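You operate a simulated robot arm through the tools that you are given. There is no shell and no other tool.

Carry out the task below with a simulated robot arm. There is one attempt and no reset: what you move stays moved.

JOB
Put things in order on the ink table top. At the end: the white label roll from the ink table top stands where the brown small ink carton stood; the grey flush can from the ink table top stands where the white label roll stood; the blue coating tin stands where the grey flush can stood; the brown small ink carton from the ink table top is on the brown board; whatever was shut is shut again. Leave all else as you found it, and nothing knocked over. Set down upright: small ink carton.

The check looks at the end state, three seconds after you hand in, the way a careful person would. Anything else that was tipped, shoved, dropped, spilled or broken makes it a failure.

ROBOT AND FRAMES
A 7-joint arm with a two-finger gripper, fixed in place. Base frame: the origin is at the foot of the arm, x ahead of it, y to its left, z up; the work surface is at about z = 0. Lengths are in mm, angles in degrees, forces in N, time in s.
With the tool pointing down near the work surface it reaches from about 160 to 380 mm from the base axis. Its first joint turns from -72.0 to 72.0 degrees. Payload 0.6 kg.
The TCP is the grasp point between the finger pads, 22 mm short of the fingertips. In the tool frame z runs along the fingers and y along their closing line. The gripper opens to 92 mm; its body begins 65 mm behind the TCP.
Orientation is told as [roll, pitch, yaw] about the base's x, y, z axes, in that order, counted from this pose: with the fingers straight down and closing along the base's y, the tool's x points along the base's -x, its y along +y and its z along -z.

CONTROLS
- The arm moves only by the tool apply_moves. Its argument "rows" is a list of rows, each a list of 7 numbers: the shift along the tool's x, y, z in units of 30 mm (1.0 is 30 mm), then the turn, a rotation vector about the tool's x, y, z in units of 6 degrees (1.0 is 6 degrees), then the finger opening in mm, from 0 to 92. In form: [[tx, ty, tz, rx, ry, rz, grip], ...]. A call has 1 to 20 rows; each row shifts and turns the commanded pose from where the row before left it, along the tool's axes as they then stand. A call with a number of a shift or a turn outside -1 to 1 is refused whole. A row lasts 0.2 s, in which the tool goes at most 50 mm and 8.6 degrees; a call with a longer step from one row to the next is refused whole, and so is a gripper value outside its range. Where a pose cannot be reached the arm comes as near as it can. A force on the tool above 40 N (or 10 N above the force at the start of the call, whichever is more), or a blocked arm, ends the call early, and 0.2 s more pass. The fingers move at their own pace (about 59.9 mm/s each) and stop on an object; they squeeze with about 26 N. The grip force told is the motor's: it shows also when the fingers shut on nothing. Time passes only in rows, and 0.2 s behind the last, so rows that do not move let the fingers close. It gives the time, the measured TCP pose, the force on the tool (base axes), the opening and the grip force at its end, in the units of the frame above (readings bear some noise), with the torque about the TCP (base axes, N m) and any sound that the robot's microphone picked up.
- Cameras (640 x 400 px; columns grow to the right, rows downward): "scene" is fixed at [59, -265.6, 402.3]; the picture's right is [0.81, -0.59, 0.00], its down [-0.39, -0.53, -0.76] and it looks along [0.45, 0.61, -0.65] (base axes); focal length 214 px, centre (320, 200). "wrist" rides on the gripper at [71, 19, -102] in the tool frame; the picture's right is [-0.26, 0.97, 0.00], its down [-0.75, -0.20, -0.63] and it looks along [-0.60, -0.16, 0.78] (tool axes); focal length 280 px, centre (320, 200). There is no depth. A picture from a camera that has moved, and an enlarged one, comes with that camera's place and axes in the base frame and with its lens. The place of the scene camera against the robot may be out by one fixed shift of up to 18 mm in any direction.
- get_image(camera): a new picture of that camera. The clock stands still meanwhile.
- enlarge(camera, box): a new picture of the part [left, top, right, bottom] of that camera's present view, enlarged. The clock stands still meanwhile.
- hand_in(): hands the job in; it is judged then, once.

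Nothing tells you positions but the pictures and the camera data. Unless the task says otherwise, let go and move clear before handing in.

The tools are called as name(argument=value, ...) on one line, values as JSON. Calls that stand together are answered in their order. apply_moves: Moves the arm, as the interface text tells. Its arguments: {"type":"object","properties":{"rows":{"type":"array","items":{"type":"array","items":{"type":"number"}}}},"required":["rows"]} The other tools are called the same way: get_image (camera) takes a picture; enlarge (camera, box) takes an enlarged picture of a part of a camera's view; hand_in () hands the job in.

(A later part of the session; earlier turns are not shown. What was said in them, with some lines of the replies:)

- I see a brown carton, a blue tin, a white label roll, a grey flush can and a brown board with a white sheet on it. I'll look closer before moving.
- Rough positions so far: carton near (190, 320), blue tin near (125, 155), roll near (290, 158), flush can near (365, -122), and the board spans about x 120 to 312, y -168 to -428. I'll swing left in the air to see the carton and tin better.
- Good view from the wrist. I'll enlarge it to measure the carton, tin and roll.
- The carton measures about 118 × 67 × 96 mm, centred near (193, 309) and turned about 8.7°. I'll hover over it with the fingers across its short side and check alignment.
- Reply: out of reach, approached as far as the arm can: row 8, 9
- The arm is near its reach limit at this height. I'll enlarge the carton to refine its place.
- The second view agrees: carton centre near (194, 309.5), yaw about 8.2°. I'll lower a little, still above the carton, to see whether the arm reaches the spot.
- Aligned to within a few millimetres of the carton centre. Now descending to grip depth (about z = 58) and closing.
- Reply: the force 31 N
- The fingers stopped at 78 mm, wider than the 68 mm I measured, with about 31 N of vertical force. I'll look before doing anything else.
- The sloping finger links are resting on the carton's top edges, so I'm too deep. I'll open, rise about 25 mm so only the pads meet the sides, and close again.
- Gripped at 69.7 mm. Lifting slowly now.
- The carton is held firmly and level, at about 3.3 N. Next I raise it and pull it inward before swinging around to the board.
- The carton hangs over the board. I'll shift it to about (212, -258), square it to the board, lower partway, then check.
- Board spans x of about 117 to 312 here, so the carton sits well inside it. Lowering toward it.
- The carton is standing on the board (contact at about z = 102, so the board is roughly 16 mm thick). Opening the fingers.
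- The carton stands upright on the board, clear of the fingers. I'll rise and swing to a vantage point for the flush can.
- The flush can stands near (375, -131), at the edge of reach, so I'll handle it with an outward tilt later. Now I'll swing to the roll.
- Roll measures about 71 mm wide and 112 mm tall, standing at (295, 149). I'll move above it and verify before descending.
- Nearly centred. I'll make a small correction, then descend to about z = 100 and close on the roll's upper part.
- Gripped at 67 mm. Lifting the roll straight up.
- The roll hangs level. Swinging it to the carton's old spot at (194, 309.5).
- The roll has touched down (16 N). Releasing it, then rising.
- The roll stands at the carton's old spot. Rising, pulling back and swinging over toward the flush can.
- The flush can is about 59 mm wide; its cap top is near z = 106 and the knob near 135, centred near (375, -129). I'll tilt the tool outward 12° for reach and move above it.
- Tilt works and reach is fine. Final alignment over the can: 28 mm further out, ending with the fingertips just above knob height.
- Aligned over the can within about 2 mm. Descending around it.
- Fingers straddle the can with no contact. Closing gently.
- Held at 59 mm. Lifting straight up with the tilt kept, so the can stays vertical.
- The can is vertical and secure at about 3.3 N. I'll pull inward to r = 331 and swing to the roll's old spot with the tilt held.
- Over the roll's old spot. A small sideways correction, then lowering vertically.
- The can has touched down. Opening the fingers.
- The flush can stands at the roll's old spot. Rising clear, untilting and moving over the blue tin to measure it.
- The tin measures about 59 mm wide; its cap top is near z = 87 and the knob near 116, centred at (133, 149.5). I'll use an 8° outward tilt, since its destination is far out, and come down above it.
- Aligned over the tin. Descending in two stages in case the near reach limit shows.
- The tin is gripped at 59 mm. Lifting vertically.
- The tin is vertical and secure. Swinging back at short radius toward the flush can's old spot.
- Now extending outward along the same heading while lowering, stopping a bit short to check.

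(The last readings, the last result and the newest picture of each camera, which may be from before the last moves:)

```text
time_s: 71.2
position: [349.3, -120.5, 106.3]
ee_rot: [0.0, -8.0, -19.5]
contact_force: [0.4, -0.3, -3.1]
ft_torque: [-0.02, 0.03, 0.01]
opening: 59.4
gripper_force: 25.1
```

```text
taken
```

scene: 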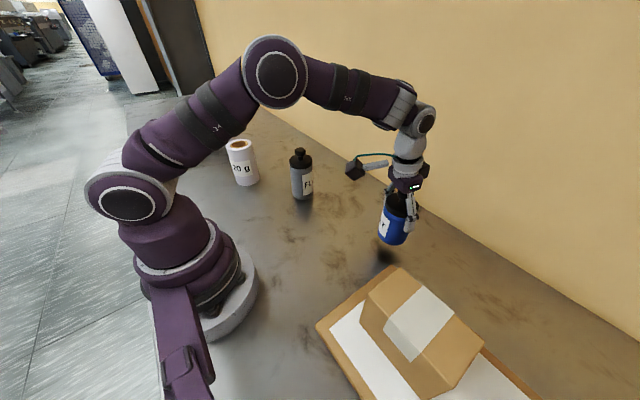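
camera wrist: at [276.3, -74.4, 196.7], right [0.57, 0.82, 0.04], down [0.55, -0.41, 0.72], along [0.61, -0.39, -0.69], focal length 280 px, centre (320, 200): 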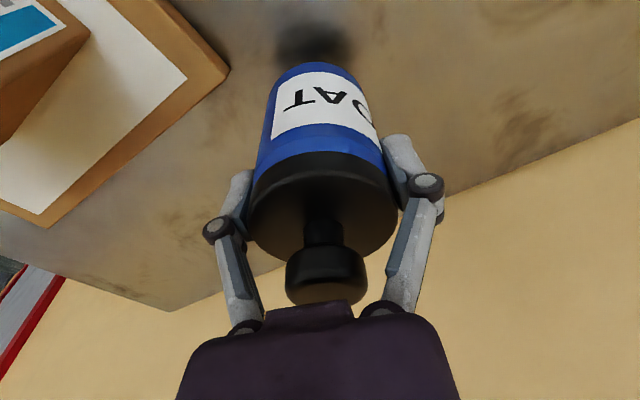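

apply_moves(rows=[[-0.417, 0, 0.328, 0, 0, 0, 48], [-0.417, 0, 0.328, 0, 0, 0, 48], [0, 0, 0, 0, 0, 0, 48]])

get_image(camera="wrist")

get_image(camera="scene")

```text
time_s: 72.0
position: [375.7, -130.8, 90.8]
ee_rot: [0.0, -8.0, -19.5]
contact_force: [0.2, 0.4, -3.8]
ft_torque: [-0.01, 0.01, -0.03]
opening: 59.3
gripper_force: 25.9
```

```text
taken
camera wrist: at [302.0, -84.2, 180.3], right [0.57, 0.82, 0.04], down [0.55, -0.41, 0.72], along [0.61, -0.39, -0.69], focal length 280 px, centre (320, 200)
```

wrist: 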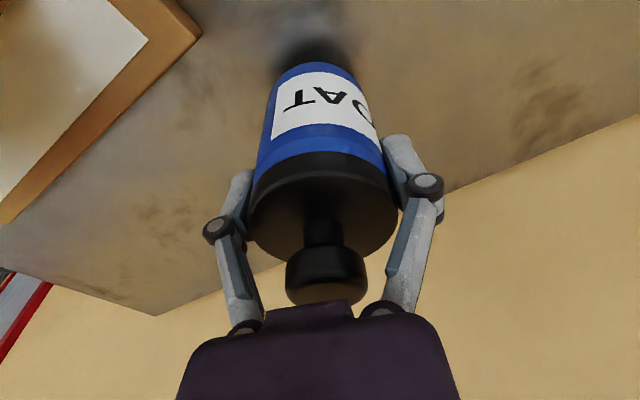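

```text
taken
```

scene: 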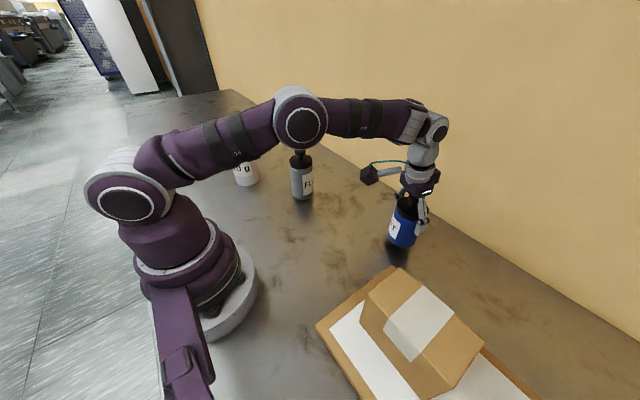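

apply_moves(rows=[[0.033, 0, 0.231, 0, 0, 0, 48], [0.028, 0, 0.198, 0, 0, 0, 48], [0, 0, 0, 0, 0, 0, 48]])

apply_moves(rows=[[0.014, 0, 0.099, 0, 0, 0, 48], [0, 0, 0, 0, 0, 0, 48]])

```text
time_s: 72.8
position: [375.8, -129.9, 78.0]
ee_rot: [0.0, -8.0, -19.5]
contact_force: [0.7, 0.7, -3.5]
ft_torque: [-0.01, 0.0, 0.0]
opening: 59.4
gripper_force: 25.8
```

```text
time_s: 73.4
position: [377.1, -129.1, 75.0]
ee_rot: [0.1, -8.0, -19.5]
contact_force: [-0.1, 0.3, -4.2]
ft_torque: [0.01, 0.0, 0.01]
opening: 59.4
gripper_force: 25.6
```

apply_moves(rows=[[0.012, 0, 0.083, 0, 0, 0, 48], [0, 0, 0, 0, 0, 0, 48]])

get_image(camera="wrist")

```text
time_s: 74.0
position: [376.1, -129.2, 70.9]
ee_rot: [0.1, -8.0, -19.5]
contact_force: [0.1, 0.2, -3.4]
ft_torque: [-0.02, -0.01, 0.01]
opening: 59.2
gripper_force: 25.6
```

```text
taken
camera wrist: at [302.7, -84.4, 161.9], right [0.57, 0.82, 0.04], down [0.55, -0.41, 0.72], along [0.61, -0.39, -0.69], focal length 280 px, centre (320, 200)
```

wrist: 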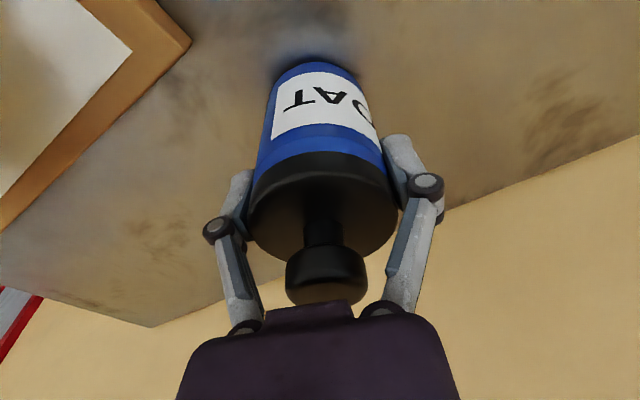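

apply_moves(rows=[[0.006, 0, 0.045, 0, 0, 0, 48], [0, 0, 0, 0, 0, 0, 48]])

```text
time_s: 74.6
position: [375.6, -130.5, 71.3]
ee_rot: [-0.1, -8.0, -19.5]
contact_force: [-2.4, 2.9, 5.0]
ft_torque: [0.16, 0.07, 0.05]
opening: 59.4
gripper_force: 26.2
```

The tin has touched the table lightly (about +5 N). Opening the fingers.

apply_moves(rows=[[0, 0, 0, 0, 0, 0, 62], [0, 0, 0, 0, 0, 0, 70], [0, 0, 0, 0, 0, 0, 82], [0, 0, 0, 0, 0, 0, 92], [0, 0, 0, 0, 0, 0, 92]])

get_image(camera="wrist")

get_image(camera="scene")

```text
time_s: 75.8
position: [375.2, -131.2, 69.8]
ee_rot: [0.0, -8.0, -19.5]
contact_force: [0.1, -0.5, 0.7]
ft_torque: [0.0, -0.04, 0.01]
opening: 92.0
gripper_force: 0.0
```

```text
taken
camera wrist: at [303.2, -84.9, 160.7], right [0.57, 0.82, 0.04], down [0.55, -0.41, 0.72], along [0.61, -0.39, -0.69], focal length 280 px, centre (320, 200)
```

wrist: 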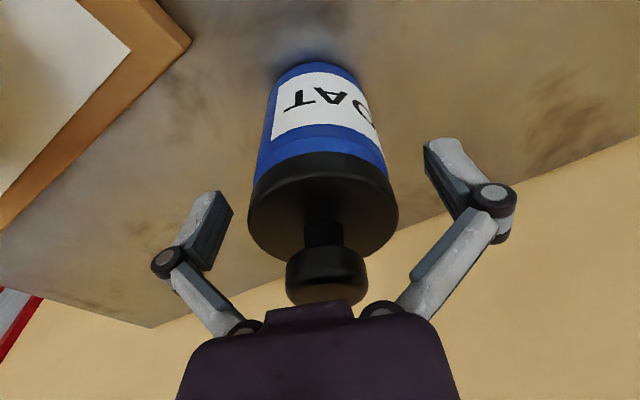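

```text
taken
```

scene: 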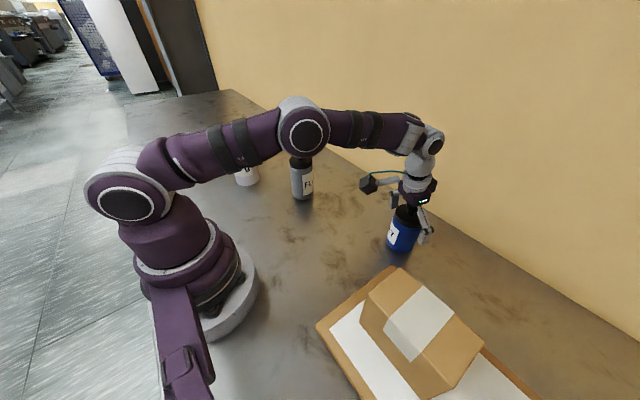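

The tin is free. Rising straight up and then backing away inward.

apply_moves(rows=[[-0.046, 0, -0.33, 0, 0, 0, 92], [-0.093, 0, -0.66, 0, 0, 0, 92], [-0.111, 0, -0.792, 0, 0, 0, 92], [-0.093, 0, -0.66, 0, 0, 0, 92], [0, 0, 0, 0, 0, 0, 92]])

get_image(camera="wrist")

```text
time_s: 77.0
position: [376.5, -129.7, 143.5]
ee_rot: [0.0, -8.0, -19.5]
contact_force: [-0.4, 0.3, 0.0]
ft_torque: [-0.01, -0.01, 0.01]
opening: 92.0
gripper_force: 0.0
```

```text
taken
camera wrist: at [303.0, -84.5, 233.4], right [0.57, 0.82, 0.04], down [0.55, -0.41, 0.72], along [0.61, -0.39, -0.69], focal length 280 px, centre (320, 200)
```

wrist: 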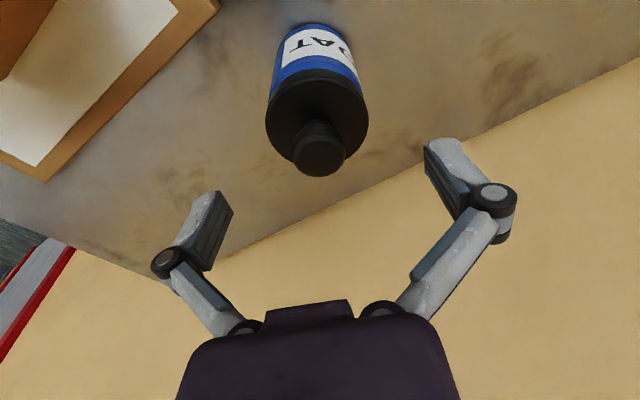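

apply_moves(rows=[[0.77, 0, -0.512, 0, 0, 0, 92], [0.77, 0, -0.512, 0, 0, 0, 92], [0.77, 0, -0.512, 0, 0, 0, 92], [0.77, 0, -0.512, 0, 0, 0, 92], [0.77, 0, -0.512, 0, 0, 0, 92], [0, 0, -0.5, 0, 0.667, 0, 92], [0, 0, -0.5, 0, 0.667, 0, 92], [0, 0, 0, 0, 0, 0, 92]])

get_image(camera="wrist")

get_image(camera="scene")

```text
time_s: 78.8
position: [256.6, -87.2, 233.8]
ee_rot: [0.1, 0.0, -19.5]
contact_force: [-0.3, -0.2, 0.4]
ft_torque: [0.04, -0.01, 0.02]
opening: 92.2
gripper_force: 0.1
```

```text
taken
camera wrist: at [195.0, -46.5, 334.8], right [0.57, 0.82, 0.0], down [0.64, -0.44, 0.62], along [0.51, -0.36, -0.78], focal length 280 px, centre (320, 200)
```

wrist: 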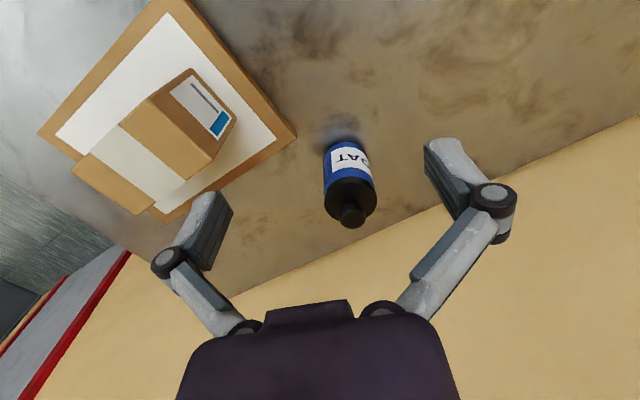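

```text
taken
```

scene: 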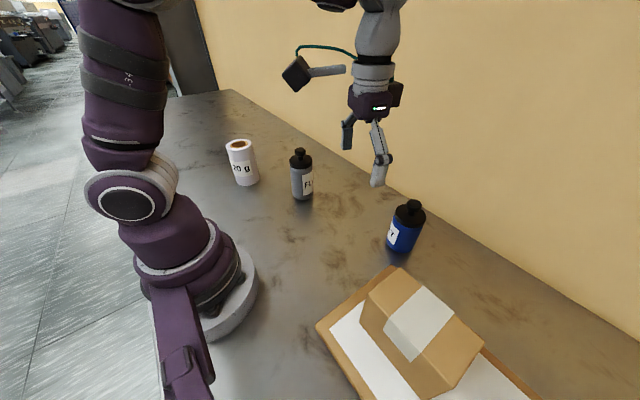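

Everything is upright. I'll compare against the original pictures with the same zoom boxes.

enlarge(camera="scene", box=[350, 170, 470, 270])

enlarge(camera="scene", box=[180, 120, 340, 240])

enlarge(camera="wrist", box=[280, 110, 420, 250])

```text
4.00 times, centred on (410, 220) of scene
camera zoom: at [59.0, -265.6, 402.3], right [0.81, -0.59, 0.0], down [-0.39, -0.53, -0.76], along [0.45, 0.61, -0.65], focal length 858 px, centre (-40, 120)
```

zoom: 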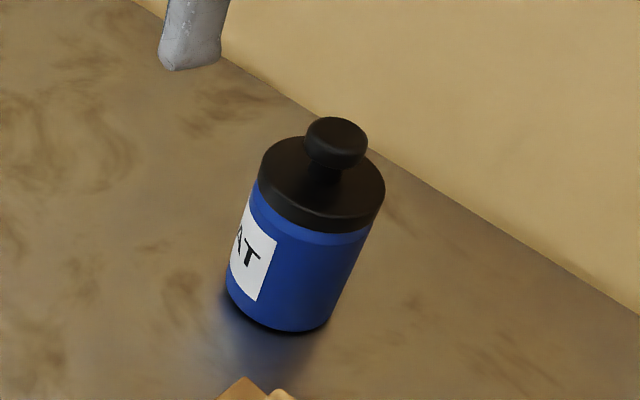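

```text
3.33 times, centred on (260, 180) of scene
camera zoom: at [59.0, -265.6, 402.3], right [0.81, -0.59, 0.0], down [-0.39, -0.53, -0.76], along [0.45, 0.61, -0.65], focal length 715 px, centre (520, 267)
```

zoom: 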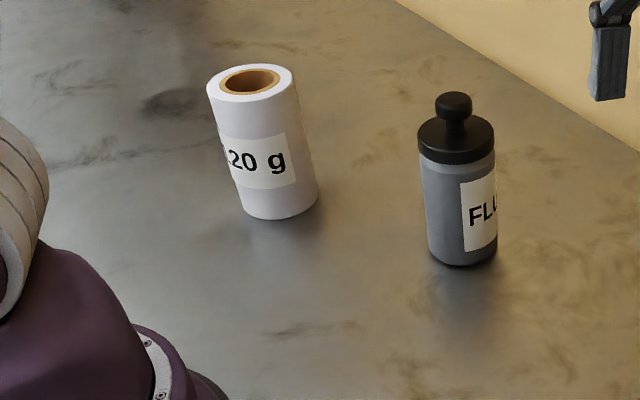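

```text
2.86 times, centred on (350, 180) of wrist
camera zoom: at [195.0, -46.5, 334.8], right [0.57, 0.82, 0.0], down [0.64, -0.44, 0.62], along [0.51, -0.36, -0.78], focal length 801 px, centre (234, 257)
```

zoom: 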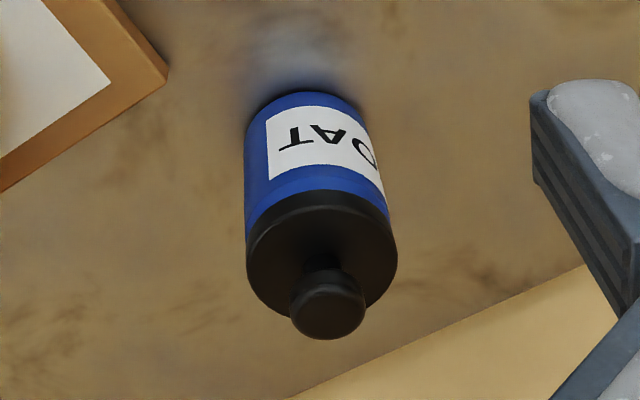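

The tin, can and roll all match their target spots to within a few millimetres. The carton stands upright on the board, the gripper is open and clear, and nothing was opened or tipped, so I'm handing in.

hand_in()

```text
The job is handed in.
```

The rearrangement is finished and handed in; the check hasn't returned a verdict yet. In the last pictures everything was upright and the gripper was open and clear.

| Item | Where it stands now | How close |
|---|---|---|
| Brown small ink carton | On the brown board, upright, well inside the edges | – |
| White label roll | Where the carton stood, about (194, 309) mm | within a few mm, from the arm's position at release |
| Grey flush can | Where the roll stood, about (295, 149) mm | within a few mm in before-and-after pictures |
| Blue coating tin | Where the flush can stood, about (375, -130) mm | about 3 mm in before-and-after pictures |

- **Carton, first grip:** the fingers went too deep and pressed on the carton's top edges with about 31 N. I opened, rose and gripped again higher up. In the pictures the carton had not moved and showed no damage.
- **Carton, setting down:** the fingers slid about 6 mm down its sides after it touched the board. It stayed upright.
- **Shut items:** I opened nothing, so there was nothing to shut again. The board did not move in the scene pictures.
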